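You operate a simulated robot arm through the tools that you are given. There is no shell and no other tool. Be economical: measure what you need, move in short steps, check, and stop when the job is done.

The job below is to be done with a simulated two-armed robot. You get a single attempt, and the scene is never put back.

TASK
Put the thin red cone on the top of the large brown box away on the top of the high shelf. Then put two of the grey bobbins from the top of the large brown box on the top of the white box by the aisle. Then put the small yellow bobbin on the top of the white box nearest the door. Do these in the order given. Set down upright: small yellow bobbin.

The check looks at the end state, three seconds after you hand in, the way a careful person would. Anything else that was tipped, shoved, dropped, spilled or broken makes it a failure.

THE ROBOT
Two 7-joint arms with three-finger grippers on one trunk, on a base that drives. Base frame: it is fixed to the floor where the robot stands at the start and does not move with it; the origin is under the middle of the robot, x ahead of it, y to its left, z up; the surface under the hand at the start is at about z = 970. Readings come in mm, rad, newtons and seconds.
The left shoulder is at the start at [70, 146, 1338], the right one opposite. With the tool pointing down near the work surface each hand reaches from about 260 to 680 mm from the robot's upright axis, wherever it stands, measured 20 degrees to its own side. Places, roughly: grey bobbin (5x5x17 cm) [600, -300, 1000]; small yellow bobbin [-500, -2000, 1000]; top of the high shelf [-3900, 2800, 1600]; top of the white box by the aisle [1400, -100, 400]; top of the white box nearest the door [500, -1000, 400]. Payload 2.2 kg a hand.
The TCP of each hand is the grasp point between the finger pads, 28 mm short of the fingertips. In the tool frame z runs along the fingers and y along their closing line. Largest opening 102 mm; the body of the gripper starts 71 mm behind the TCP.
Orientation is that of the tool frame in the base frame, as [roll, pitch, yaw] about the fixed x, y, z axes, in that order (R = Rz(yaw) Ry(pitch) Rx(roll)). With the fingers straight down and closing along the base's y, the tool's x points along the base's -x, its y along +y and its z along -z.

THE INTERFACE
- The arms move only by the tool arm_command. It takes "left_deltas", "right_deltas" or both (then of equal length, played together; a hand with none holds still); each is a list of rows, each a list of 3 entries, a list of its own where there are three numbers: the turn, a rotation vector about the base's x, y, z in units of 45 degrees (1.0 is 45 degrees), then the shift along the base's x, y, z in units of 100 mm (1.0 is 100 mm), then the finger opening in mm, from 0 to 102. In form: [[[ax, ay, az], [x, y, z], gripper], ...]. A call has 1 to 10 rows; each row is the pose to reach, as a shift and turn from the pose commanded when the call began. A call with a number of a shift or a turn outside -1 to 1 is refused whole. Rows are played at 5 a second. More than 50 mm and 0.15 rad between two rows, or a gripper value outside its range, and nothing of the call is played. A pose out of reach is approached as far as the arm can. The call stops where the force on the tool passes 40 N (or 10 N more than at its start, if that is more) or the arm is blocked; 0.2 s more then pass. Each finger halts on what it meets, pressing with about 20 N; the grip force reading is that of the motor and also rises with nothing between the fingers. The clock runs only during rows and for 0.2 s after the last one: add rows that repeat a pose to give the fingers time. The reply holds the time, the measured pose of the TCP, the force on the tool along the base axes, the opening and the grip force, in the units named above and with some noise, with the torque about the TCP (base axes, N m) and any sound that the robot's microphone picked up.
- Cameras (640 x 400 px; columns grow to the right, rows downward): "scene" is now at [133.7, -11.9, 1557.7]; the picture's right is [-0.14, -0.99, 0.00], its down [-0.64, 0.09, -0.76] and it looks along [0.76, -0.10, -0.65] (base axes); focal length 285 px, centre (320, 200). "left" rides on the left gripper at [72, 38, -86] in its tool frame; the picture's right is [-0.46, 0.89, 0.00], its down [-0.60, -0.32, -0.73] and it looks along [-0.65, -0.34, 0.68] (tool axes); focal length 256 px, centre (320, 200). "right" rides on the right gripper at [69, 44, -86] in its tool frame; the picture's right is [-0.53, 0.85, 0.00], its down [-0.58, -0.36, -0.73] and it looks along [-0.62, -0.39, 0.68] (tool axes); focal length 256 px, centre (320, 200). There is no depth. A picture from a camera that has moved, and an enlarged one, comes with that camera's place and axes in the base frame and with its lens.
- get_image(camera): a new picture of that camera. It takes no simulated time.
- raise_lower(by): slides the trunk up (or, below 0, down) by that many mm; the arms and the scene camera ride with it, the base frame stays. It gives what a move gives, with no picture.
- steer(legs): drives the robot by 1 to 6 legs, each [ahead, left, turn to the left] in mm, mm and rad, along the robot's own axes; the way and the turn of a leg run together, so that a leg with both is an arc; at most 1500 mm and 3.142 rad a leg. The arms and the cameras ride along, it lands a little off, and it stops where it bumps. It gives what a move gives.
- aim_head(pan, tilt): turns the head with the scene camera to pan (to the left, within 1.501 rad either way) and tilt (down, from -0.506 to 1.204), counted from straight ahead of the robot. It gives what a move gives.
- inspect(camera, box): a new picture of the part [left, top, right, bottom] of that camera's present view, enlarged. It takes no simulated time.
- job_done(): hands the job in; it is judged then, once.

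Go step by step. Nothing tells you exact positions but the pictures and the camera data: compare them with the known pose of the tool, close in by small moves and look again before you grip or let go. The budget is 165 turns and 138 pictures, counting those below and the enlarged ones. Unless the task says otherwise, let go and move clear before handing in, and close with one line.

The tools are called as name(argument=value, ...) on one line, values as JSON. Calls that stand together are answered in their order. arm_command: Moves the arms, as the interface text tells. Its arguments: {"type":"object","properties":{"left_deltas":{"type":"array"},"right_deltas":{"type":"array"}},"required":[]} The other tools are called the same way: raise_lower (by) slides the trunk up or down; steer (legs) drives the base; aim_head (pan, tilt) turns the head that bears the scene camera; get_image (camera) takes a picture; inspect (camera, box) takes an enlarged picture of a part of a camera's view; job_done () hands the job in.

At the start:

```text
time: 0.0
left_ee_pos: [473.2, 65.1, 1297.1]
left_tool_rot: [-3.14, 0.0, -3.142]
left_contact_force: [0.5, 0.2, 0.5]
left_wrist_torque: [0.03, 0.0, 0.03]
left_width: 102.1
left_finger_force: 0.1
right_ee_pos: [504.1, -279.3, 1171.7]
right_tool_rot: [3.14, 0.0, -3.141]
right_contact_force: [0.0, 0.3, 0.3]
right_wrist_torque: [0.0, 0.0, -0.02]
right_width: 101.9
right_finger_force: 0.0
trunk travel left (down, up): [-875.0, 65.0]
robot x, y, heading: [2.1, -1.7, 0.001]
head pan, tilt: [-0.136, 0.703]
```

scene: 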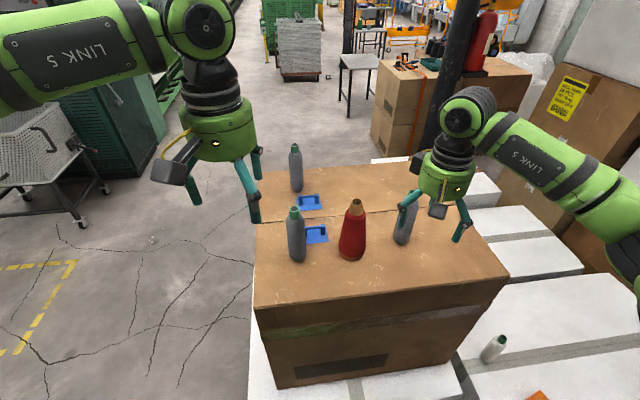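
right: 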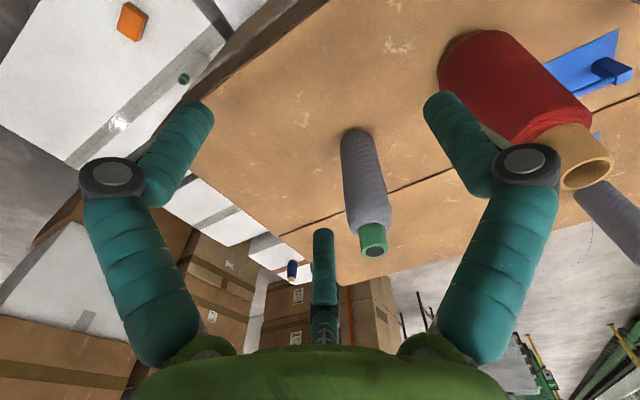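
left: 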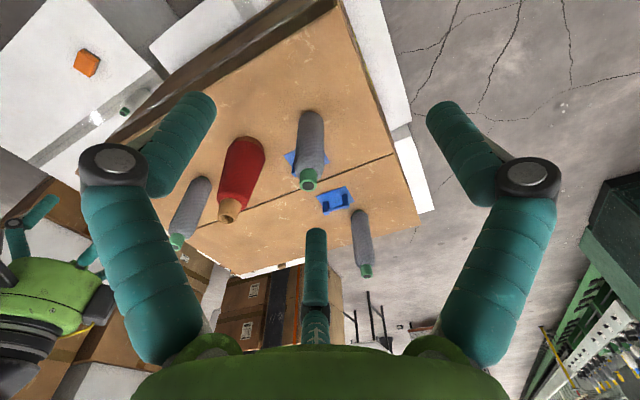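

The red cone stands near [610, -160], with grey bobbins near [630, -304], [602, -13] and [893, -35] on the brown box. First I'll look closely at these and then around at the other places.

inspect(camera="scene", box=[240, 130, 520, 305])

aim_head(pan=1.5, tilt=0.2)

get_image(camera="scene")

aim_head(pan=-1.2, tilt=0.6)

get_image(camera="scene")

```text
2.29 times, centred on (380, 218) of scene
camera zoom: at [133.7, -11.9, 1557.7], right [-0.14, -0.99, 0.0], down [-0.64, 0.09, -0.76], along [0.76, -0.1, -0.65], focal length 652 px, centre (183, 160)
```

zoom: 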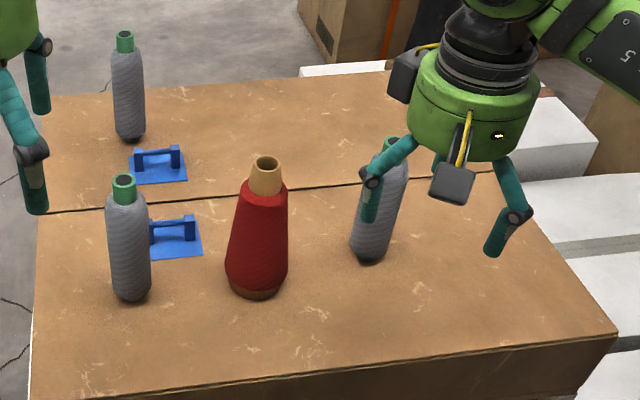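

```text
time: 1.7
left_ee_pos: [472.4, 65.1, 1296.3]
left_tool_rot: [-3.142, 0.001, -3.139]
left_contact_force: [-0.6, 0.1, -0.6]
left_wrist_torque: [0.01, -0.01, 0.01]
left_width: 102.3
left_finger_force: 0.1
right_ee_pos: [503.9, -278.8, 1169.8]
right_tool_rot: [3.141, 0.0, 3.141]
right_contact_force: [0.4, 0.0, -0.4]
right_wrist_torque: [0.0, 0.03, -0.02]
right_width: 102.3
right_finger_force: 0.2
trunk travel left (down, up): [-875.0, 65.0]
robot x, y, heading: [3.0, -2.8, 0.001]
head pan, tilt: [1.499, 0.201]
```

```text
133 pictures are left
camera scene: at [56.4, 92.5, 1603.4], right [1.0, -0.07, 0.0], down [-0.01, -0.2, -0.98], along [0.07, 0.98, -0.2], focal length 285 px, centre (320, 200)
```

scene: 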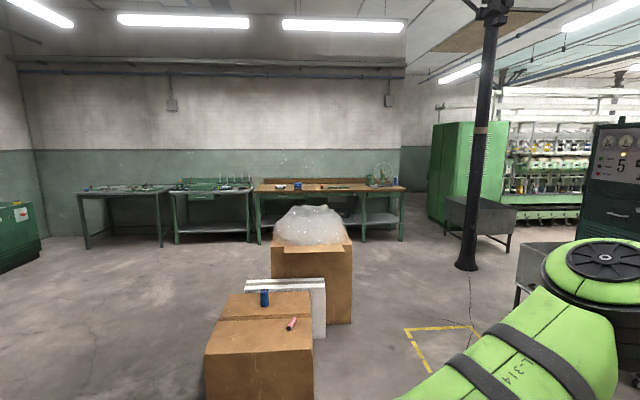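

```text
time: 4.1
left_ee_pos: [473.4, 66.1, 1297.4]
left_tool_rot: [3.141, 0.001, -3.14]
left_contact_force: [-0.7, 0.4, 0.5]
left_wrist_torque: [0.01, -0.01, 0.0]
left_width: 102.0
left_finger_force: 0.0
right_ee_pos: [503.4, -279.1, 1171.7]
right_tool_rot: [3.141, 0.0, 3.141]
right_contact_force: [-0.9, -0.2, 0.5]
right_wrist_torque: [-0.02, -0.02, -0.02]
right_width: 102.0
right_finger_force: 0.1
trunk travel left (down, up): [-875.0, 65.0]
robot x, y, heading: [-0.8, -1.1, -0.001]
head pan, tilt: [-1.201, 0.6]
```

```text
132 pictures are left
camera scene: at [81.7, -82.8, 1566.7], right [-0.93, -0.36, 0.0], down [-0.2, 0.53, -0.83], along [0.3, -0.77, -0.56], focal length 285 px, centre (320, 200)
```

scene: 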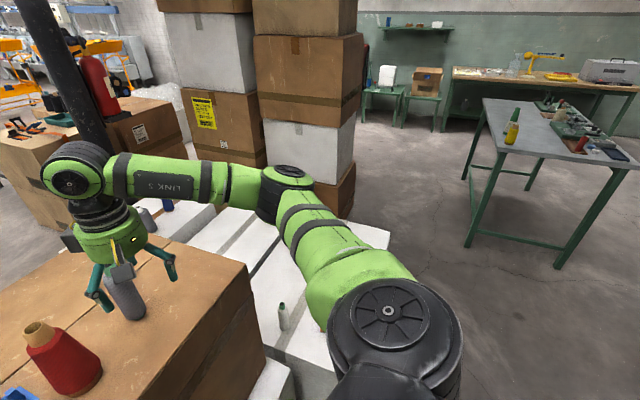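

The yellow bobbin is on the table to the right, and the white boxes lie low on the right. I'll tilt the right hand 45° forward so it can later set the cone on the high shelf, and line it up behind the cone.

arm_command(right_deltas=[[[0, -0.16, 0], [0, 0.16, 0.04], 102], [[0, -0.32, 0], [0, 0.33, 0.08], 102], [[0, -0.48, 0], [0, 0.5, 0.1], 102], [[0, -0.64, 0], [0, 0.66, 0.15], 102], [[0, -0.82, 0], [0, 0.83, 0.2], 102], [[0, -1, 0], [0, 1, 0.2], 102], [[0, -1, 0], [0, 1, 0.2], 102]], left_deltas=[[[0, 0, 0], [0, 0.16, 0], 102], [[0, 0, 0], [0, 0.33, 0], 102], [[0, 0, 0], [0, 0.5, 0], 102], [[0, 0, 0], [0, 0.66, 0], 102], [[0, 0, 0], [0, 0.83, 0], 102], [[0, 0, 0], [0, 1, 0], 102], [[0, 0, 0], [0, 1, 0], 102]])

get_image(camera="right")

aim_head(pan=-0.2, tilt=0.8)

get_image(camera="scene")

```text
time: 5.7
left_ee_pos: [473.2, 166.1, 1295.9]
left_tool_rot: [3.141, 0.001, -3.14]
left_contact_force: [0.7, -0.5, -0.3]
left_wrist_torque: [0.0, 0.02, 0.01]
left_width: 102.1
left_finger_force: 0.0
right_ee_pos: [502.8, -181.6, 1191.5]
right_tool_rot: [3.14, 0.788, -3.141]
right_contact_force: [-0.8, -1.1, 0.5]
right_wrist_torque: [0.0, 0.03, 0.02]
right_width: 101.7
right_finger_force: 0.0
trunk travel left (down, up): [-875.0, 65.0]
robot x, y, heading: [4.0, 2.0, -0.004]
head pan, tilt: [-1.201, 0.6]
```

```text
131 pictures are left
camera right: at [393.3, -137.5, 1202.7], right [0.38, 0.85, 0.38], down [-0.11, -0.37, 0.92], along [0.92, -0.39, -0.04], focal length 256 px, centre (320, 200)
```

right: 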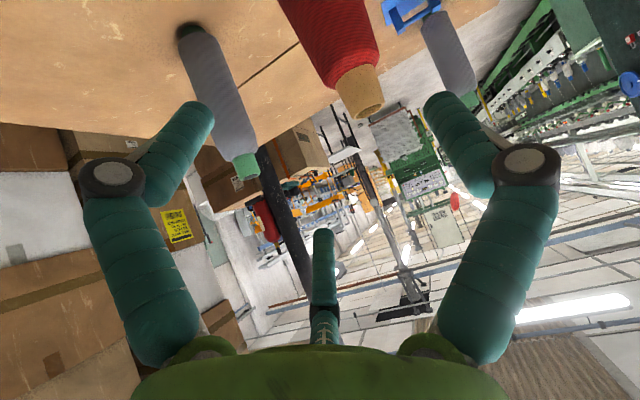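

```text
time: 7.0
left_ee_pos: [473.5, 166.3, 1296.1]
left_tool_rot: [-3.142, 0.0, -3.139]
left_contact_force: [-0.7, -0.4, 0.5]
left_wrist_torque: [0.01, 0.02, -0.01]
left_width: 102.1
left_finger_force: 0.0
right_ee_pos: [503.2, -181.6, 1191.6]
right_tool_rot: [-3.141, 0.786, 3.141]
right_contact_force: [0.4, -0.4, -0.3]
right_wrist_torque: [-0.03, 0.0, 0.06]
right_width: 101.9
right_finger_force: 0.1
trunk travel left (down, up): [-875.0, 65.0]
robot x, y, heading: [2.3, 0.5, 0.002]
head pan, tilt: [-0.201, 0.799]
```

```text
130 pictures are left
camera scene: at [128.8, -16.7, 1549.8], right [-0.2, -0.98, 0.0], down [-0.7, 0.14, -0.7], along [0.68, -0.14, -0.72], focal length 285 px, centre (320, 200)
```

scene: 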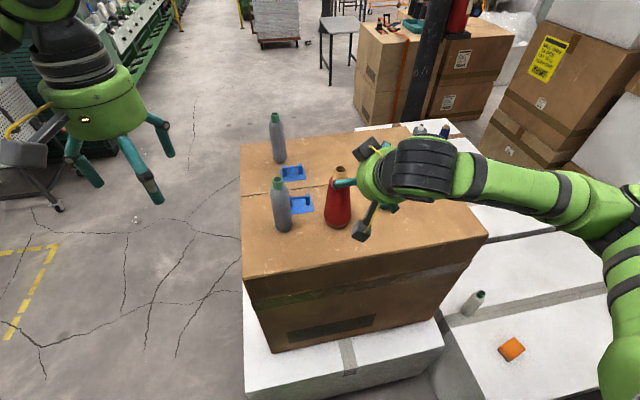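

The cone axis works out to about [598, -157] with its top at about 1140. There is a short palm stub between the fingers, so I'll tilt the hand flatter (67°) and approach mostly from the side.

arm_command(right_deltas=[[[0, -0.16, 0], [0, 0.08, -0.26], 102], [[0, -0.33, 0], [0, 0.16, -0.52], 102], [[0, -0.5, 0], [-0.05, 0.25, -0.78], 102], [[0, -0.5, 0], [-0.05, 0.25, -0.78], 102]])

get_image(camera="right")

get_image(camera="scene")

```text
time: 8.0
left_ee_pos: [472.8, 164.6, 1297.1]
left_tool_rot: [-3.141, 0.0, -3.139]
left_contact_force: [-0.2, 0.0, 0.1]
left_wrist_torque: [0.01, 0.03, -0.01]
left_width: 102.3
left_finger_force: 0.0
right_ee_pos: [503.6, -168.1, 1149.4]
right_tool_rot: [-3.14, 1.0, 3.141]
right_contact_force: [0.4, -0.9, 0.3]
right_wrist_torque: [0.01, 0.0, -0.01]
right_width: 101.7
right_finger_force: 0.0
right hand out of reach, approached as far as the arm can: row 2, 3, 4
trunk travel left (down, up): [-875.0, 65.0]
robot x, y, heading: [-3.0, 1.6, -0.002]
head pan, tilt: [-0.201, 0.799]
```

```text
129 pictures are left
camera right: at [393.6, -123.9, 1136.2], right [0.29, 0.85, 0.45], down [-0.3, -0.36, 0.88], along [0.91, -0.39, 0.15], focal length 256 px, centre (320, 200)
```

right: 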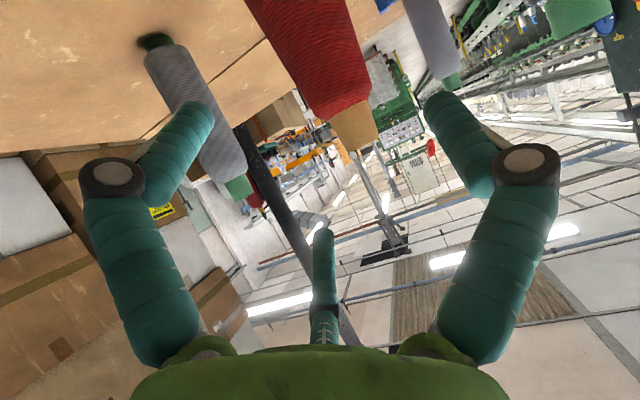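

```text
128 pictures are left
camera scene: at [128.6, -16.7, 1549.8], right [-0.2, -0.98, 0.0], down [-0.7, 0.14, -0.7], along [0.68, -0.14, -0.72], focal length 285 px, centre (320, 200)
```

scene: 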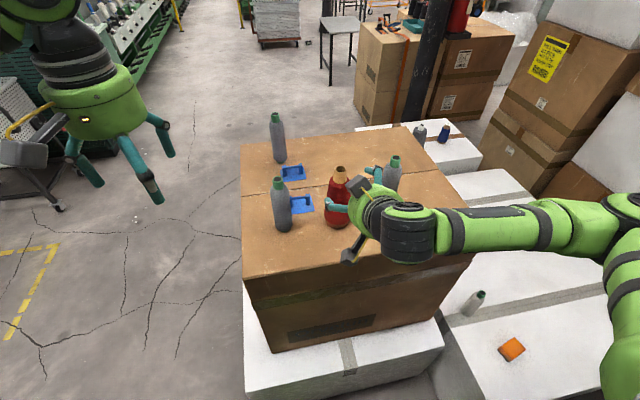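

The wrist is too close to the body for that tilt. I'll back the base up by 150 mm and continue.

steer(legs=[[-150, 0, 0]])

arm_command(right_deltas=[[[0, -0.14, 0], [0.3, 0.05, -0.12], 102], [[0, -0.28, 0], [0.6, 0.11, -0.24], 102], [[0, -0.28, 0], [1, 0.11, -0.36], 102], [[0, -0.28, 0], [1, 0.11, -0.36], 102]])

get_image(camera="right")

get_image(camera="scene")

```text
time: 9.3
left_ee_pos: [329.2, 165.6, 1294.8]
left_tool_rot: [-3.141, -0.001, -3.139]
left_contact_force: [1.1, 0.6, -0.1]
left_wrist_torque: [0.01, 0.03, -0.02]
left_width: 102.1
left_finger_force: 0.1
right_ee_pos: [358.9, -168.2, 1147.6]
right_tool_rot: [-3.141, 0.996, -3.14]
right_contact_force: [0.5, -0.6, 0.5]
right_wrist_torque: [0.0, 0.0, -0.01]
right_width: 102.0
right_finger_force: 0.1
trunk travel left (down, up): [-875.0, 65.0]
robot x, y, heading: [-145.9, -3.9, 0.003]
head pan, tilt: [-0.201, 0.799]
```

```text
time: 10.3
left_ee_pos: [328.7, 177.5, 1293.5]
left_tool_rot: [-3.134, -0.003, -3.134]
left_contact_force: [0.2, 1.6, -0.8]
left_wrist_torque: [-0.15, 0.03, -0.01]
left_width: 102.2
left_finger_force: 0.1
right_ee_pos: [463.2, -110.3, 1140.2]
right_tool_rot: [-3.113, 1.195, -3.134]
right_contact_force: [0.1, 0.0, -1.8]
right_wrist_torque: [-0.03, -0.11, 0.03]
right_width: 101.9
right_finger_force: 0.1
right hand out of reach, approached as far as the arm can: row 1, 2, 3, 4
trunk travel left (down, up): [-875.0, 65.0]
robot x, y, heading: [-149.3, -1.5, 0.002]
head pan, tilt: [-0.201, 0.799]
```

```text
127 pictures are left
camera right: at [359.4, -65.5, 1106.5], right [0.21, 0.85, 0.49], down [-0.48, -0.35, 0.81], along [0.85, -0.4, 0.33], focal length 256 px, centre (320, 200)
```

right: 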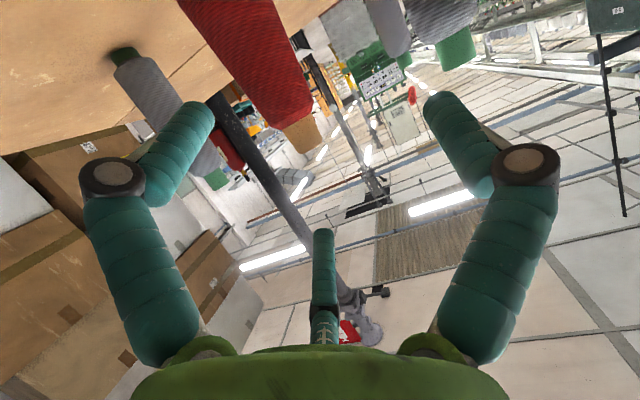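

```text
126 pictures are left
camera scene: at [-15.5, -5.3, 1549.2], right [-0.2, -0.98, 0.01], down [-0.7, 0.14, -0.7], along [0.68, -0.14, -0.72], focal length 285 px, centre (320, 200)
```

scene: 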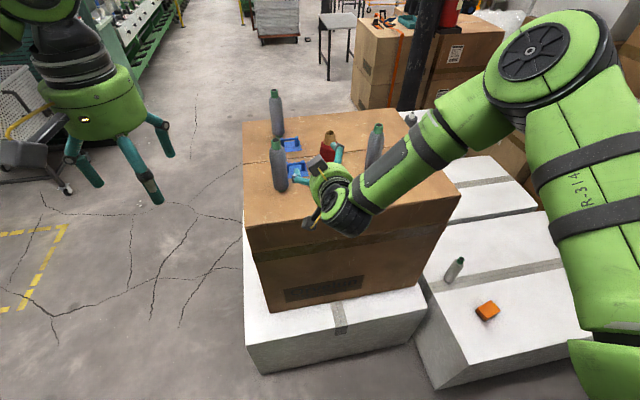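

The arm drifted sideways when it hit its reach limit. I'll issue a neutral command to see where the commanded pose is.

arm_command(right_deltas=[[[0, 0, 0], [0, 0, 0.1], 102], [[0, 0, 0], [0, 0, 0.1], 102]])

```text
time: 10.9
left_ee_pos: [326.1, 170.4, 1295.5]
left_tool_rot: [-3.138, 0.001, -3.137]
left_contact_force: [1.0, 0.5, 0.2]
left_wrist_torque: [-0.07, 0.02, -0.02]
left_width: 102.1
left_finger_force: 0.1
right_ee_pos: [464.1, -111.5, 1154.0]
right_tool_rot: [-3.125, 1.212, -3.13]
right_contact_force: [-0.2, 0.7, -0.2]
right_wrist_torque: [0.0, 0.0, -0.06]
right_width: 102.0
right_finger_force: 0.1
right hand out of reach, approached as far as the arm can: row 1, 2
trunk travel left (down, up): [-875.0, 65.0]
robot x, y, heading: [-147.4, 2.9, 0.001]
head pan, tilt: [-0.201, 0.799]
```

Bending the wrist up is limited because the shoulder sits too high. I'll raise the hand, then lower the trunk so the shoulder is nearer the grasp height.

arm_command(right_deltas=[[[0, 0.1, 0], [0, -0.15, 0.3], 102], [[0, 0.2, 0], [0, -0.3, 0.6], 102], [[0, 0.2, 0], [0, -0.45, 1], 102], [[0, 0.2, 0], [0, -0.45, 1], 102]])

raise_lower(by=-150)

arm_command(right_deltas=[[[0, 0, 0], [0, 0, 0], 102], [[0, 0, 0], [0, 0, 0], 102]])

```text
time: 11.9
left_ee_pos: [325.4, 165.7, 1296.2]
left_tool_rot: [3.14, 0.0, -3.137]
left_contact_force: [-0.7, -0.4, 0.0]
left_wrist_torque: [0.01, -0.01, 0.0]
left_width: 101.9
left_finger_force: 0.1
right_ee_pos: [463.0, -159.8, 1254.0]
right_tool_rot: [3.141, 1.062, 3.14]
right_contact_force: [0.3, -0.2, 0.1]
right_wrist_torque: [0.0, 0.01, 0.04]
right_width: 101.8
right_finger_force: 0.2
trunk travel left (down, up): [-875.0, 65.0]
robot x, y, heading: [-148.0, -3.9, 0.004]
head pan, tilt: [-0.201, 0.799]
```

```text
time: 13.7
left_ee_pos: [326.1, 167.2, 1146.9]
left_tool_rot: [-3.14, -0.001, -3.137]
left_contact_force: [-0.2, 0.0, 0.8]
left_wrist_torque: [0.01, 0.0, -0.03]
left_width: 102.1
left_finger_force: 0.1
right_ee_pos: [464.1, -158.1, 1102.9]
right_tool_rot: [-3.139, 1.062, -3.139]
right_contact_force: [-0.1, 0.1, 0.0]
right_wrist_torque: [0.0, 0.03, 0.02]
right_width: 102.1
right_finger_force: 0.1
trunk travel left (down, up): [-725.0, 215.0]
robot x, y, heading: [-146.7, 3.0, 0.003]
head pan, tilt: [-0.201, 0.799]
```

```text
time: 14.3
left_ee_pos: [325.4, 166.7, 1146.6]
left_tool_rot: [3.142, 0.001, -3.139]
left_contact_force: [-0.1, 0.6, 1.3]
left_wrist_torque: [-0.04, 0.02, 0.02]
left_width: 101.8
left_finger_force: 0.0
right_ee_pos: [463.6, -159.2, 1103.4]
right_tool_rot: [-3.14, 1.064, -3.138]
right_contact_force: [0.0, 0.4, -0.2]
right_wrist_torque: [0.03, 0.0, -0.01]
right_width: 101.9
right_finger_force: 0.1
trunk travel left (down, up): [-725.0, 215.0]
robot x, y, heading: [-152.2, 1.6, 0.003]
head pan, tilt: [-0.201, 0.799]
```

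The hand now sits in reach at 61° of tilt. I'll check the alignment.

get_image(camera="right")

get_image(camera="scene")

```text
125 pictures are left
camera right: at [354.9, -115.0, 1084.3], right [0.26, 0.85, 0.47], down [-0.36, -0.36, 0.86], along [0.9, -0.39, 0.21], focal length 256 px, centre (320, 200)
```

right: 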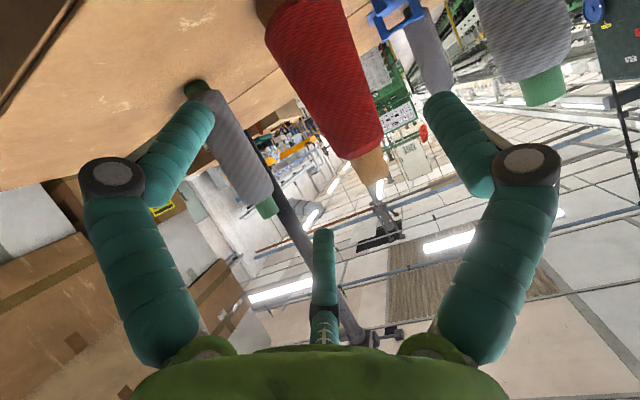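

```text
124 pictures are left
camera scene: at [-19.3, -16.4, 1399.8], right [-0.2, -0.98, 0.0], down [-0.7, 0.14, -0.7], along [0.68, -0.14, -0.72], focal length 285 px, centre (320, 200)
```

scene: 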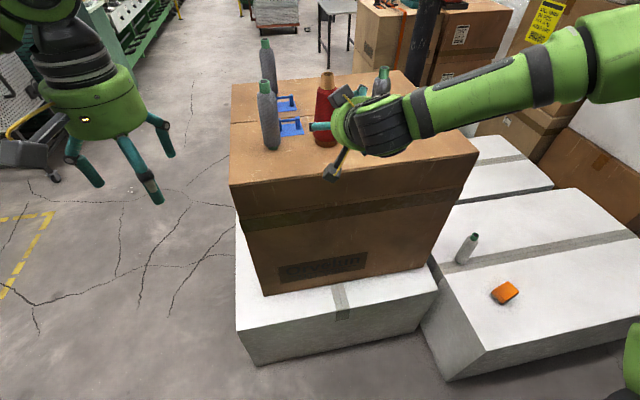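

The cone tip projects to [598, -156, 1137], which agrees with my earlier estimate. I'll advance around it.

arm_command(right_deltas=[[[0, 0, 0], [0.3, 0.03, -0.15], 102], [[0, 0, 0], [0.65, 0.03, -0.28], 102], [[0, 0, 0], [1, 0.03, -0.28], 102], [[0, 0, 0], [1, 0.03, -0.28], 102]])

get_image(camera="right")

inspect(camera="scene", box=[230, 30, 470, 180])

```text
time: 15.3
left_ee_pos: [325.7, 165.9, 1146.2]
left_tool_rot: [-3.141, 0.001, -3.138]
left_contact_force: [-0.3, -0.5, 0.1]
left_wrist_torque: [-0.01, 0.0, 0.01]
left_width: 102.1
left_finger_force: 0.0
right_ee_pos: [564.9, -154.5, 1076.9]
right_tool_rot: [-3.139, 1.063, -3.138]
right_contact_force: [0.1, -0.5, -0.1]
right_wrist_torque: [0.05, -0.01, 0.0]
right_width: 101.8
right_finger_force: 0.0
trunk travel left (down, up): [-725.0, 215.0]
robot x, y, heading: [-146.2, -3.0, -0.002]
head pan, tilt: [-0.201, 0.799]
```

```text
123 pictures are left
camera right: at [455.8, -111.4, 1057.4], right [0.26, 0.85, 0.47], down [-0.36, -0.36, 0.86], along [0.9, -0.39, 0.21], focal length 256 px, centre (320, 200)
```

right: 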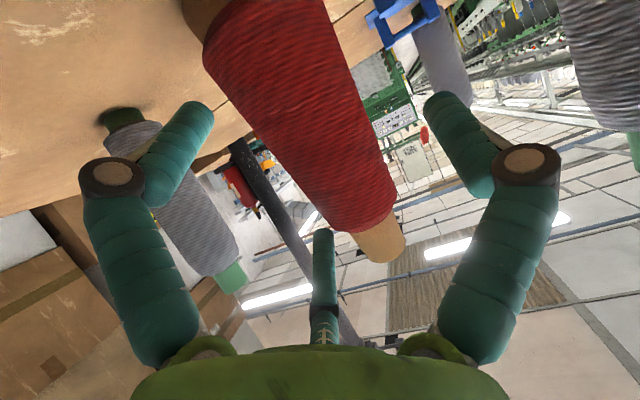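

```text
2.67 times, centred on (350, 105) of scene
camera zoom: at [-19.4, -16.6, 1399.8], right [-0.2, -0.98, 0.0], down [-0.7, 0.14, -0.7], along [0.68, -0.14, -0.72], focal length 760 px, centre (240, 453)
```

zoom: 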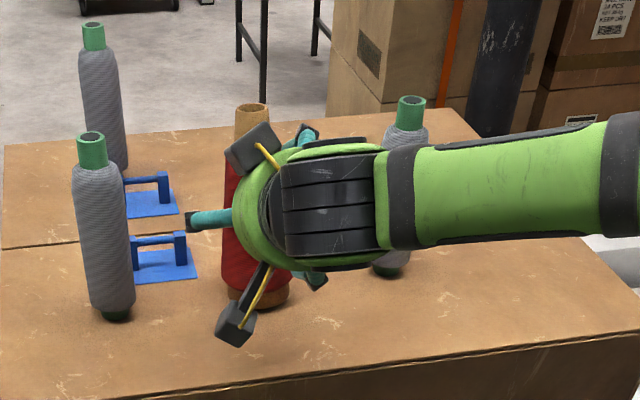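

The gripper appears to have more than two prongs. Before closing I'll look at the free left gripper close up.

inspect(camera="scene", box=[0, 30, 200, 220])

inspect(camera="scene", box=[280, 50, 400, 150])

```text
2.11 times, centred on (100, 125) of scene
camera zoom: at [-19.4, -16.6, 1399.8], right [-0.2, -0.98, 0.0], down [-0.7, 0.14, -0.7], along [0.68, -0.14, -0.72], focal length 600 px, centre (783, 358)
```

zoom: 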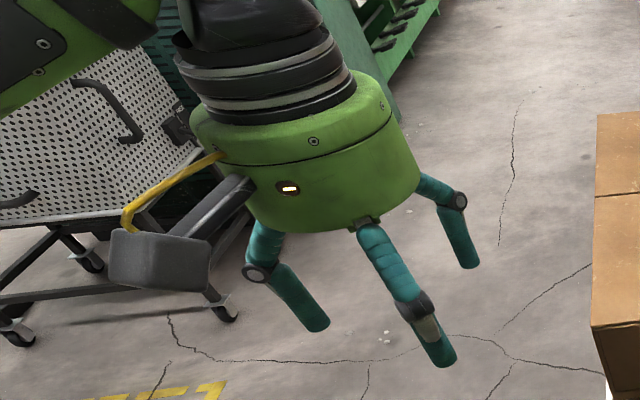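

```text
4.00 times, centred on (340, 100) of scene
camera zoom: at [-19.4, -16.6, 1399.8], right [-0.2, -0.98, 0.0], down [-0.7, 0.14, -0.7], along [0.68, -0.14, -0.72], focal length 1140 px, centre (240, 600)
```

zoom: 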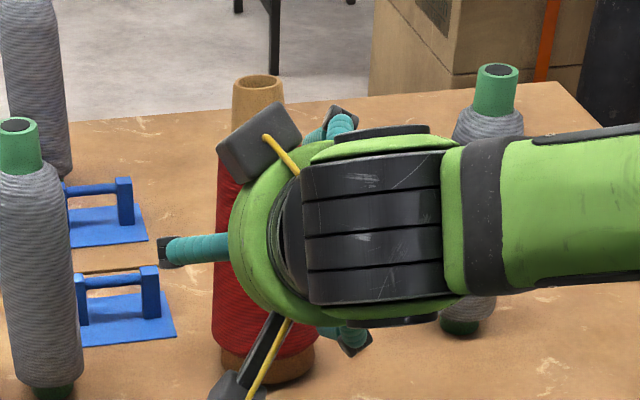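

The gripper is three-pronged, with one finger on +y and two on −y, above and below. I'll shift slightly to −y and up for even clearance, then ease forward.

arm_command(right_deltas=[[[0, 0, 0], [0, -0.08, 0.13], 102], [[0, 0, 0], [0, -0.08, 0.13], 102], [[0, 0, 0], [0.08, -0.08, 0.13], 102], [[0, 0, 0], [0.16, -0.08, 0.13], 102], [[0, 0, 0], [0.22, -0.08, 0.13], 102]])

get_image(camera="right")

inspect(camera="scene", box=[280, 50, 400, 150])

```text
time: 16.5
left_ee_pos: [326.1, 165.3, 1146.7]
left_tool_rot: [-3.141, 0.0, -3.138]
left_contact_force: [-0.7, -0.2, -0.4]
left_wrist_torque: [0.03, 0.04, -0.02]
left_width: 102.0
left_finger_force: 0.1
right_ee_pos: [586.2, -163.0, 1088.8]
right_tool_rot: [3.142, 1.063, -3.14]
right_contact_force: [0.1, -0.7, 0.1]
right_wrist_torque: [0.01, -0.02, -0.03]
right_width: 101.9
right_finger_force: 0.1
trunk travel left (down, up): [-725.0, 215.0]
robot x, y, heading: [-149.3, -1.6, 0.006]
head pan, tilt: [-0.201, 0.799]
```

```text
119 pictures are left
camera right: at [476.5, -120.1, 1069.3], right [0.26, 0.85, 0.47], down [-0.36, -0.36, 0.86], along [0.9, -0.39, 0.21], focal length 256 px, centre (320, 200)
```

right: 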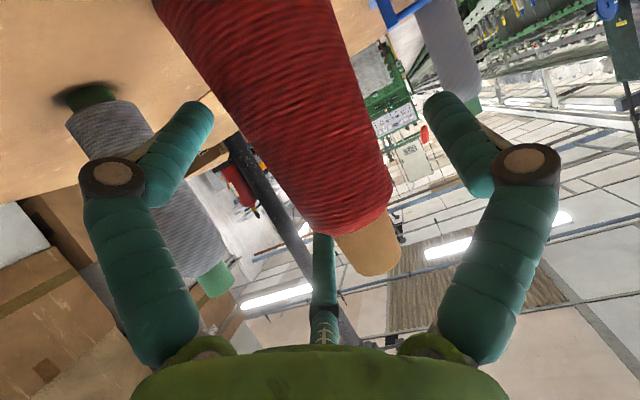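

```text
4.00 times, centred on (340, 100) of scene
camera zoom: at [-19.1, -16.3, 1399.8], right [-0.2, -0.98, 0.0], down [-0.7, 0.14, -0.7], along [0.68, -0.14, -0.72], focal length 1140 px, centre (240, 600)
```

zoom: 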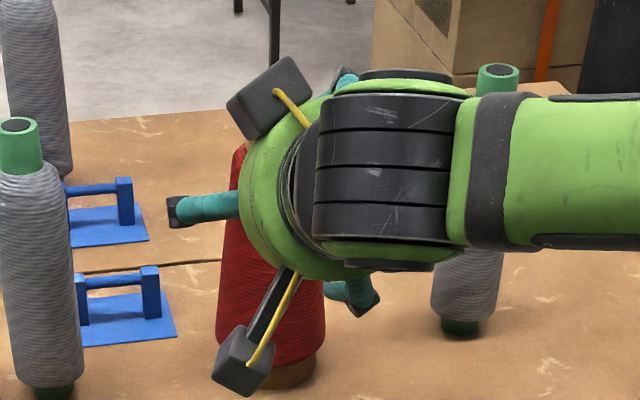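

No contact so far. I'll close gradually.

arm_command(right_deltas=[[[0, 0, 0], [0, 0, 0], 85], [[0, 0, 0], [0, 0, 0], 72], [[0, 0, 0], [0, 0, 0], 66], [[0, 0, 0], [0, 0, 0], 66]])

get_image(camera="right")

```text
time: 17.5
left_ee_pos: [324.9, 166.8, 1145.0]
left_tool_rot: [3.142, -0.001, -3.139]
left_contact_force: [-0.2, 0.7, 0.3]
left_wrist_torque: [0.0, 0.0, -0.01]
left_width: 102.2
left_finger_force: 0.0
right_ee_pos: [585.4, -165.4, 1088.8]
right_tool_rot: [-3.14, 1.063, -3.14]
right_contact_force: [0.0, -0.9, 0.4]
right_wrist_torque: [-0.05, 0.04, 0.0]
right_width: 70.1
right_finger_force: 19.9
trunk travel left (down, up): [-725.0, 215.0]
robot x, y, heading: [-147.4, 2.2, 0.001]
head pan, tilt: [-0.201, 0.799]
```

```text
117 pictures are left
camera right: at [476.0, -120.4, 1069.4], right [0.26, 0.85, 0.47], down [-0.36, -0.36, 0.86], along [0.9, -0.39, 0.21], focal length 256 px, centre (320, 200)
```

right: 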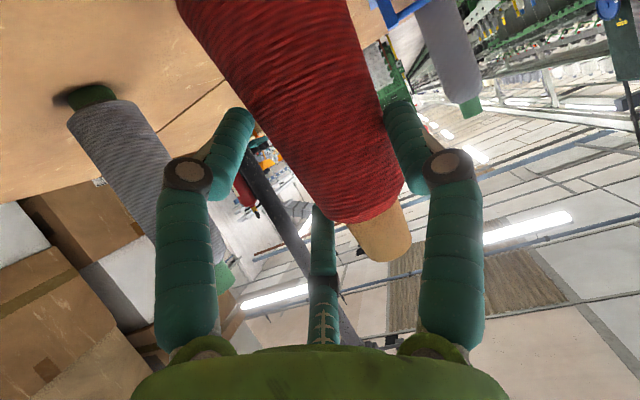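

The fingers met something at 70 mm and the cone's tip shifted slightly in the picture. I'll check from the scene camera.

inspect(camera="scene", box=[280, 50, 400, 150])

get_image(camera="left")

```text
4.00 times, centred on (340, 100) of scene
camera zoom: at [-19.6, -16.4, 1399.8], right [-0.2, -0.98, 0.0], down [-0.7, 0.14, -0.7], along [0.68, -0.14, -0.72], focal length 1140 px, centre (240, 600)
```

zoom: 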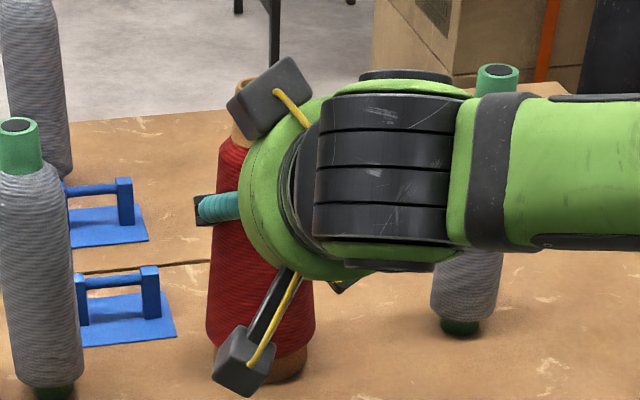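

```text
115 pictures are left
camera left: at [253.4, 204.0, 1231.6], right [0.46, 0.89, 0.0], down [0.6, -0.31, 0.73], along [0.65, -0.34, -0.68], focal length 256 px, centre (320, 200)
```

left: 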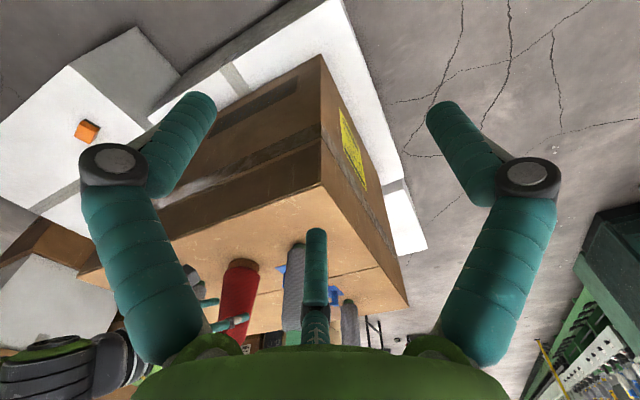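

It appears held upright, shifted about 6 mm. I'll command the fingers further closed and lift slightly to test the grip.

arm_command(right_deltas=[[[0, 0, 0], [0, 0, 0], 40], [[0, 0, 0], [0, 0, 0], 40], [[0, 0, 0], [0, 0, 0.1], 40], [[0, 0, 0], [0, 0, 0.2], 40], [[0, 0, 0], [0, 0, 0.2], 40]])

get_image(camera="right")

inspect(camera="scene", box=[280, 50, 400, 150])

```text
time: 18.7
left_ee_pos: [325.8, 166.5, 1146.3]
left_tool_rot: [3.14, 0.0, -3.138]
left_contact_force: [0.4, -0.3, 0.1]
left_wrist_torque: [0.02, 0.04, -0.01]
left_width: 101.8
left_finger_force: 0.0
right_ee_pos: [585.3, -164.1, 1109.0]
right_tool_rot: [3.142, 1.061, -3.139]
right_contact_force: [-0.4, 0.2, -2.1]
right_wrist_torque: [-0.01, 0.05, -0.04]
right_width: 70.2
right_finger_force: 19.8
trunk travel left (down, up): [-725.0, 215.0]
robot x, y, heading: [-146.9, 0.4, 0.004]
head pan, tilt: [-0.201, 0.799]
```

```text
114 pictures are left
camera right: at [476.7, -120.0, 1088.7], right [0.26, 0.85, 0.47], down [-0.36, -0.36, 0.86], along [0.9, -0.39, 0.21], focal length 256 px, centre (320, 200)
```

right: 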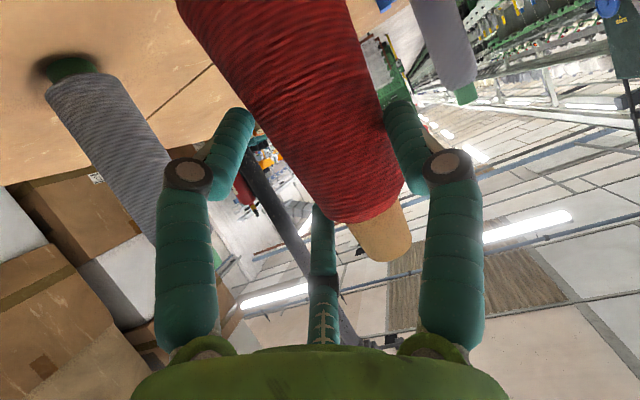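

```text
4.00 times, centred on (340, 100) of scene
camera zoom: at [-18.5, -16.5, 1399.7], right [-0.2, -0.98, 0.0], down [-0.7, 0.14, -0.7], along [0.68, -0.14, -0.72], focal length 1140 px, centre (240, 600)
```

zoom: 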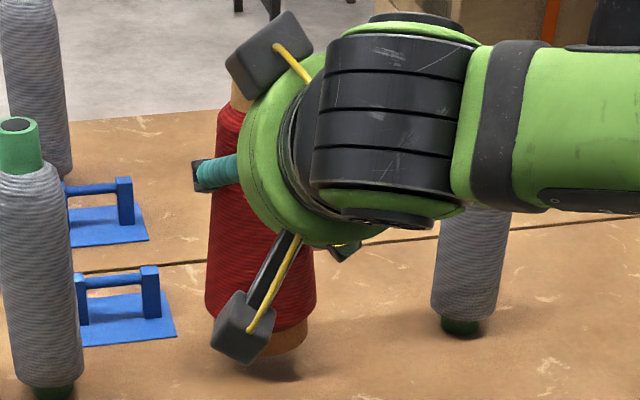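

The cone is held (about 2 N, no slip), with its base about 119 mm below the TCP. I'll lift it, raise the trunk, back away and turn toward the shelf, looking as I go.

arm_command(right_deltas=[[[0, 0, 0], [0, 0, 0.25], 40], [[0, 0, 0], [0, 0, 0.5], 40], [[0, 0, 0], [0, 0, 0.8], 40], [[0, 0, 0], [0, 0, 0.8], 40]])

steer(legs=[[-500, 0, 0]])

raise_lower(by=150)

aim_head(pan=1.5, tilt=0.4)

get_image(camera="scene")

```text
time: 19.7
left_ee_pos: [327.3, 167.0, 1146.1]
left_tool_rot: [3.141, 0.0, -3.139]
left_contact_force: [0.6, 0.1, -0.1]
left_wrist_torque: [0.01, -0.01, -0.01]
left_width: 102.0
left_finger_force: 0.0
right_ee_pos: [587.9, -162.3, 1187.1]
right_tool_rot: [-3.139, 1.061, -3.138]
right_contact_force: [-0.6, -0.7, -1.4]
right_wrist_torque: [0.01, 0.02, 0.04]
right_width: 70.2
right_finger_force: 19.8
trunk travel left (down, up): [-725.0, 215.0]
robot x, y, heading: [-147.9, 0.1, 0.0]
head pan, tilt: [-0.201, 0.799]
```

```text
time: 22.6
left_ee_pos: [-174.8, 164.4, 1144.9]
left_tool_rot: [-3.14, -0.001, -3.141]
left_contact_force: [0.9, -0.2, 0.0]
left_wrist_torque: [-0.03, 0.02, 0.0]
left_width: 101.8
left_finger_force: 0.1
right_ee_pos: [85.4, -165.8, 1187.6]
right_tool_rot: [-3.14, 1.061, 3.138]
right_contact_force: [-0.7, 0.3, -2.8]
right_wrist_torque: [0.01, 0.07, 0.01]
right_width: 69.7
right_finger_force: 19.9
trunk travel left (down, up): [-725.0, 215.0]
robot x, y, heading: [-653.5, 1.4, -0.007]
head pan, tilt: [-0.201, 0.799]
```

```text
time: 24.4
left_ee_pos: [-176.2, 165.6, 1295.6]
left_tool_rot: [3.141, 0.0, 3.142]
left_contact_force: [0.7, -0.2, -0.2]
left_wrist_torque: [-0.01, -0.01, -0.02]
left_width: 101.9
left_finger_force: 0.0
right_ee_pos: [84.1, -167.1, 1337.5]
right_tool_rot: [-3.14, 1.062, 3.14]
right_contact_force: [0.1, 0.2, -2.0]
right_wrist_torque: [-0.04, 0.04, -0.01]
right_width: 69.9
right_finger_force: 19.7
trunk travel left (down, up): [-875.0, 65.0]
robot x, y, heading: [-650.0, 5.2, -0.003]
head pan, tilt: [-0.201, 0.799]
```

```text
time: 26.1
left_ee_pos: [-176.2, 166.3, 1296.0]
left_tool_rot: [3.141, 0.001, 3.141]
left_contact_force: [0.6, 0.0, -1.0]
left_wrist_torque: [-0.01, -0.02, 0.01]
left_width: 102.0
left_finger_force: 0.1
right_ee_pos: [84.6, -166.0, 1337.1]
right_tool_rot: [-3.14, 1.063, 3.141]
right_contact_force: [0.4, 0.3, -1.9]
right_wrist_torque: [0.0, 0.04, 0.02]
right_width: 69.8
right_finger_force: 21.0
trunk travel left (down, up): [-875.0, 65.0]
robot x, y, heading: [-650.3, -0.9, -0.006]
head pan, tilt: [1.499, 0.4]
```

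```text
112 pictures are left
camera scene: at [-593.4, 91.9, 1584.9], right [1.0, -0.08, 0.0], down [-0.03, -0.39, -0.92], along [0.07, 0.92, -0.39], focal length 285 px, centre (320, 200)
```

scene: 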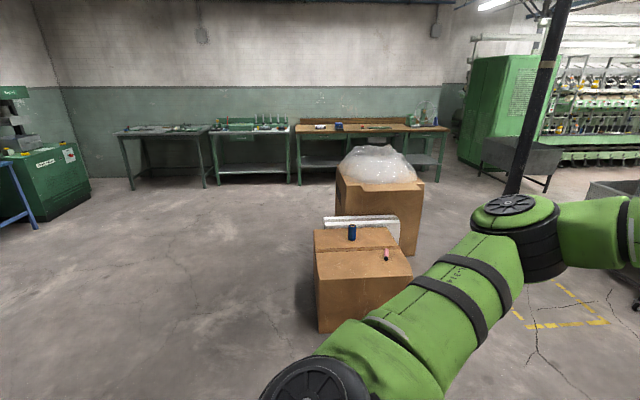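

The left side has boxes around x −500…200, y 1500+. I'll turn left 1.2 rad and look toward the shelf.

steer(legs=[[0, 0, 1.2]])

aim_head(pan=1.3, tilt=0.2)

get_image(camera="scene")

```text
time: 29.5
left_ee_pos: [-638.9, 502.3, 1295.8]
left_tool_rot: [3.141, 0.0, -1.929]
left_contact_force: [0.1, 0.3, -0.9]
left_wrist_torque: [0.01, 0.01, 0.01]
left_width: 102.0
left_finger_force: 0.0
right_ee_pos: [-237.2, 629.2, 1339.1]
right_tool_rot: [-3.14, 1.063, -1.933]
right_contact_force: [0.1, -0.8, 0.3]
right_wrist_torque: [0.03, 0.02, -0.01]
right_width: 40.2
right_finger_force: 0.1
trunk travel left (down, up): [-875.0, 65.0]
robot x, y, heading: [-648.6, 0.3, 1.211]
head pan, tilt: [1.499, 0.4]
```

```text
time: 30.3
left_ee_pos: [-638.5, 502.3, 1295.4]
left_tool_rot: [3.14, -0.001, -1.928]
left_contact_force: [0.6, 0.5, -0.1]
left_wrist_torque: [-0.02, -0.02, -0.01]
left_width: 101.8
left_finger_force: 0.0
right_ee_pos: [-238.2, 630.3, 1336.7]
right_tool_rot: [-3.14, 1.062, -1.929]
right_contact_force: [-0.8, -0.3, -0.4]
right_wrist_torque: [0.03, -0.03, 0.03]
right_width: 39.9
right_finger_force: 0.1
trunk travel left (down, up): [-875.0, 65.0]
robot x, y, heading: [-650.7, -2.7, 1.209]
head pan, tilt: [1.3, 0.201]
```

```text
111 pictures are left
camera scene: at [-708.5, 101.5, 1603.4], right [0.59, 0.81, 0.0], down [0.16, -0.12, -0.98], along [-0.79, 0.58, -0.2], focal length 285 px, centre (320, 200)
```

scene: 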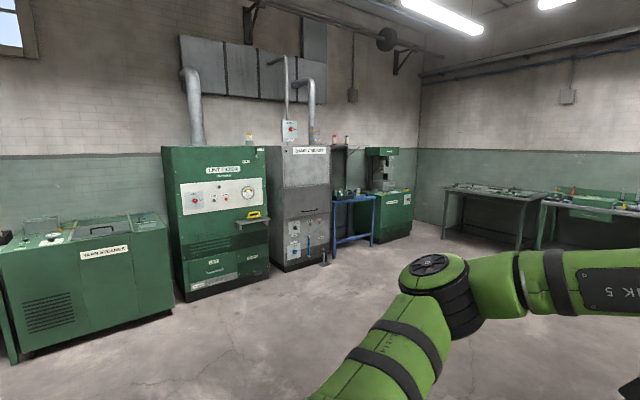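

The right gripper has shut to 40 mm with no force, so the cone slipped out during the turn. I'll look for it on the floor.

aim_head(pan=-0.5, tilt=0.8)

get_image(camera="scene")

aim_head(pan=-1.3, tilt=0.7)

get_image(camera="scene")

```text
time: 32.1
left_ee_pos: [-639.6, 502.4, 1296.4]
left_tool_rot: [3.141, 0.0, -1.929]
left_contact_force: [0.1, -0.4, 0.2]
left_wrist_torque: [-0.02, -0.01, 0.0]
left_width: 102.0
left_finger_force: 0.0
right_ee_pos: [-237.7, 629.9, 1337.5]
right_tool_rot: [-3.141, 1.062, -1.928]
right_contact_force: [-0.8, 0.8, 0.7]
right_wrist_torque: [-0.02, -0.02, -0.04]
right_width: 40.0
right_finger_force: 0.0
trunk travel left (down, up): [-875.0, 65.0]
robot x, y, heading: [-649.9, -1.0, 1.209]
head pan, tilt: [-0.499, 0.799]
```

```text
110 pictures are left
camera scene: at [-572.1, 99.3, 1549.8], right [0.65, -0.76, 0.0], down [-0.54, -0.47, -0.7], along [0.53, 0.46, -0.72], focal length 285 px, centre (320, 200)
```

scene: 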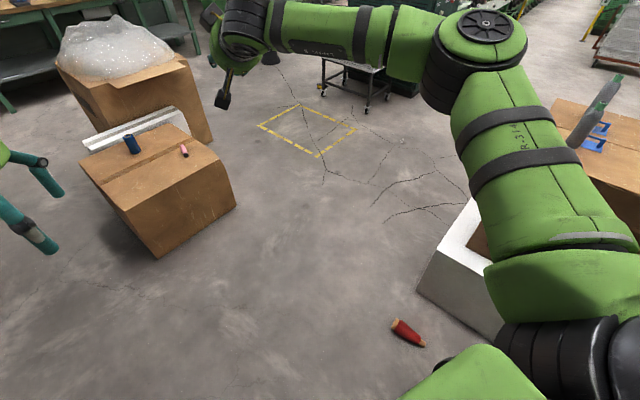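

```text
time: 33.2
left_ee_pos: [-640.2, 503.9, 1296.5]
left_tool_rot: [-3.141, 0.001, -1.928]
left_contact_force: [0.0, 0.4, 0.0]
left_wrist_torque: [0.0, 0.04, 0.03]
left_width: 102.0
left_finger_force: 0.0
right_ee_pos: [-238.0, 630.2, 1337.7]
right_tool_rot: [3.141, 1.061, -1.931]
right_contact_force: [-1.0, -0.9, -0.2]
right_wrist_torque: [-0.03, 0.04, 0.02]
right_width: 39.8
right_finger_force: 0.1
trunk travel left (down, up): [-875.0, 65.0]
robot x, y, heading: [-651.9, -0.9, 1.208]
head pan, tilt: [-1.3, 0.7]
```

```text
109 pictures are left
camera scene: at [-548.6, 39.0, 1558.0], right [-0.09, -1.0, 0.0], down [-0.64, 0.06, -0.76], along [0.76, -0.07, -0.64], focal length 285 px, centre (320, 200)
```

scene: 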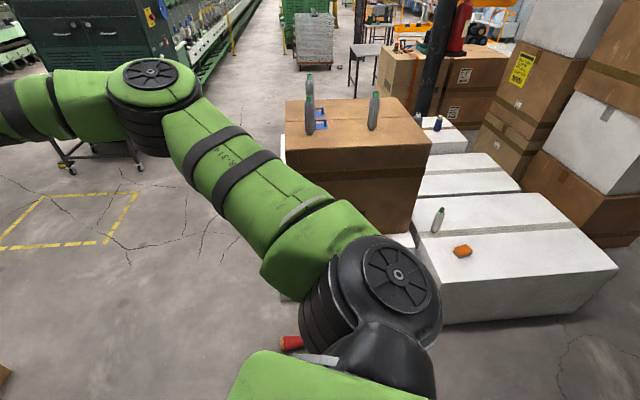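

The cone lies on the floor near [120, 107] and nothing else was disturbed. I'll zoom in to see how it lies.

aim_head(pan=-0.6, tilt=1.0)

inspect(camera="scene", box=[260, 150, 460, 320])

```text
time: 34.3
left_ee_pos: [-638.2, 502.2, 1295.8]
left_tool_rot: [-3.141, 0.001, -1.93]
left_contact_force: [0.3, 0.4, 0.2]
left_wrist_torque: [-0.01, 0.01, 0.0]
left_width: 102.2
left_finger_force: 0.1
right_ee_pos: [-238.0, 629.5, 1336.0]
right_tool_rot: [-3.14, 1.063, -1.929]
right_contact_force: [0.2, -0.1, -0.1]
right_wrist_torque: [0.02, 0.01, -0.01]
right_width: 39.8
right_finger_force: 0.1
trunk travel left (down, up): [-875.0, 65.0]
robot x, y, heading: [-650.6, 2.8, 1.212]
head pan, tilt: [-0.6, 1.0]
```

```text
2.35 times, centred on (360, 235) of scene
camera zoom: at [-576.1, 86.3, 1534.7], right [0.57, -0.82, 0.0], down [-0.69, -0.48, -0.54], along [0.44, 0.31, -0.84], focal length 671 px, centre (226, 118)
```

zoom: 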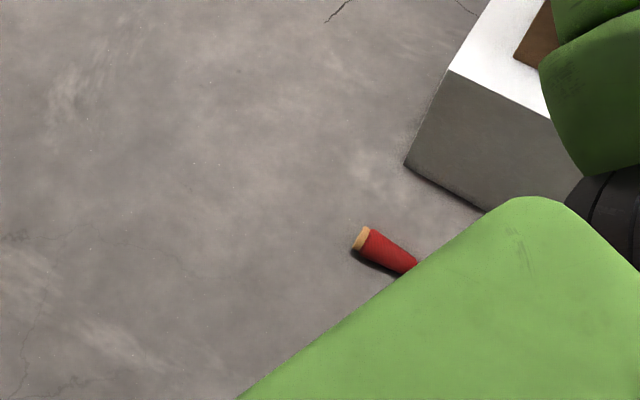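

The cone lies with its base at about [112, 177] and its tip toward −y. I'll turn back to face it, ready to pick it with the left hand from above, and re-measure.

steer(legs=[[0, 0, -1.21]])

aim_head(pan=0.1, tilt=1.1)

get_image(camera="scene")

```text
time: 37.7
left_ee_pos: [-179.0, 173.4, 1295.7]
left_tool_rot: [-3.139, -0.001, -3.13]
left_contact_force: [0.3, 0.6, 0.4]
left_wrist_torque: [0.03, -0.02, 0.02]
left_width: 101.8
left_finger_force: 0.0
right_ee_pos: [85.7, -154.4, 1337.1]
right_tool_rot: [-3.138, 1.063, -3.128]
right_contact_force: [0.5, 0.8, 0.3]
right_wrist_torque: [0.0, 0.0, -0.02]
right_width: 40.0
right_finger_force: 0.0
trunk travel left (down, up): [-875.0, 65.0]
robot x, y, heading: [-648.8, -1.4, 0.012]
head pan, tilt: [-0.6, 1.0]
```

```text
time: 38.7
left_ee_pos: [-178.3, 172.5, 1295.9]
left_tool_rot: [-3.141, -0.002, -3.128]
left_contact_force: [0.3, 0.1, 0.2]
left_wrist_torque: [-0.01, -0.04, 0.01]
left_width: 102.1
left_finger_force: 0.0
right_ee_pos: [85.7, -155.0, 1337.3]
right_tool_rot: [-3.14, 1.064, -3.13]
right_contact_force: [-0.8, 0.0, 0.1]
right_wrist_torque: [0.0, 0.05, -0.02]
right_width: 39.9
right_finger_force: 0.0
trunk travel left (down, up): [-875.0, 65.0]
robot x, y, heading: [-651.4, 0.8, 0.011]
head pan, tilt: [0.099, 1.1]
```

```text
107 pictures are left
camera scene: at [-538.1, 7.4, 1528.1], right [0.11, -0.99, 0.0], down [-0.89, -0.1, -0.45], along [0.45, 0.05, -0.89], focal length 285 px, centre (320, 200)
```

scene: 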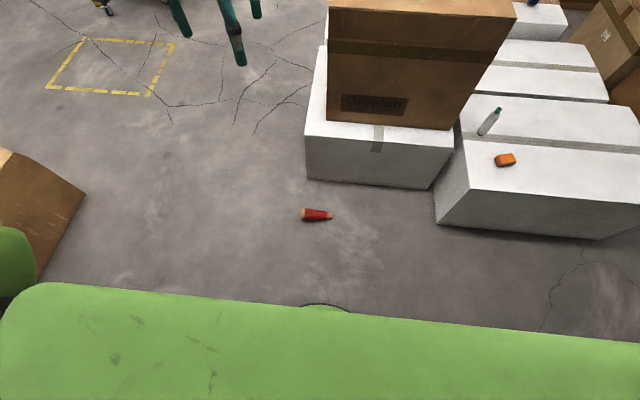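

Re-measured: the base end is at [121, 178] and the tip at [132, 6]. I'll drive closer, lower the trunk and start turning the left hand crosswise over the cone, with the right hand drawn back.

steer(legs=[[250, 0, 0]])

arm_command(left_deltas=[[[0, 0, -0.15], [0.08, 0, 0], 102], [[0, 0, -0.3], [0.16, -0.15, 0], 102], [[0, 0, -0.45], [0.25, -0.3, 0], 102], [[0, 0, -0.6], [0.35, -0.45, 0], 102], [[0, 0, -0.75], [0.45, -0.6, 0], 102], [[0, 0, -0.91], [0.5, -0.8, 0], 102], [[0, 0, -0.91], [0.5, -0.8, 0], 102]], right_deltas=[[[0, 0, 0], [-0.1, 0, 0.2], 40], [[0, 0, 0], [-0.3, -0.2, 0.4], 40], [[0, 0, 0], [-0.5, -0.4, 0.6], 40], [[0, 0, 0], [-0.7, -0.6, 0.8], 40], [[0, 0, 0], [-0.9, -0.8, 1], 40], [[0, 0, 0], [-1, -1, 1], 40], [[0, 0, 0], [-1, -1, 1], 40]])

arm_command(left_deltas=[[[0, 0, -0.15], [0, 0, 0], 102], [[0, 0, -0.3], [0, 0, 0], 102], [[0, 0, -0.45], [0, 0, 0], 102], [[0, 0, -0.6], [0, 0, 0], 102], [[0, 0, -0.75], [0, 0, 0], 102], [[0, 0, -0.91], [0, 0, 0], 102], [[0, 0, -0.91], [0, 0, 0], 102]])

raise_lower(by=-870)

```text
time: 40.6
left_ee_pos: [69.7, 174.0, 1297.3]
left_tool_rot: [-3.141, 0.003, -3.128]
left_contact_force: [-0.4, 1.2, 1.0]
left_wrist_torque: [-0.03, 0.0, 0.03]
left_width: 102.1
left_finger_force: 0.1
right_ee_pos: [335.0, -153.7, 1340.9]
right_tool_rot: [-3.141, 1.066, -3.129]
right_contact_force: [-0.8, -0.3, 0.9]
right_wrist_torque: [0.02, -0.03, 0.02]
right_width: 39.8
right_finger_force: 0.0
trunk travel left (down, up): [-875.0, 65.0]
robot x, y, heading: [-403.1, 2.6, 0.012]
head pan, tilt: [0.099, 1.1]
```

```text
time: 42.2
left_ee_pos: [123.5, 96.4, 1295.7]
left_tool_rot: [-3.14, 0.0, 2.439]
left_contact_force: [0.2, -0.3, -0.1]
left_wrist_torque: [-0.03, 0.04, 0.0]
left_width: 102.1
left_finger_force: 0.0
right_ee_pos: [237.9, -253.0, 1435.4]
right_tool_rot: [-3.141, 1.063, -3.13]
right_contact_force: [-0.2, -1.2, 0.2]
right_wrist_torque: [-0.05, 0.0, -0.04]
right_width: 40.0
right_finger_force: 0.1
trunk travel left (down, up): [-875.0, 65.0]
robot x, y, heading: [-398.0, -0.2, 0.012]
head pan, tilt: [0.099, 1.1]
```

```text
time: 43.8
left_ee_pos: [-8.3, 52.7, 1282.2]
left_tool_rot: [-3.141, 0.001, 1.724]
left_contact_force: [0.1, 0.8, 0.3]
left_wrist_torque: [0.0, -0.01, -0.03]
left_width: 102.0
left_finger_force: 0.0
left hand out of reach, approached as far as the arm can: row 2, 3, 4, 5, 6, 7
right_ee_pos: [238.3, -253.5, 1435.7]
right_tool_rot: [-3.14, 1.063, -3.13]
right_contact_force: [-0.2, -0.1, -0.7]
right_wrist_torque: [-0.01, 0.01, 0.01]
right_width: 40.2
right_finger_force: 0.0
trunk travel left (down, up): [-875.0, 65.0]
robot x, y, heading: [-399.3, 0.9, 0.011]
head pan, tilt: [0.099, 1.1]
```

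```text
refused: -870 is not a number from -400 to 400
```

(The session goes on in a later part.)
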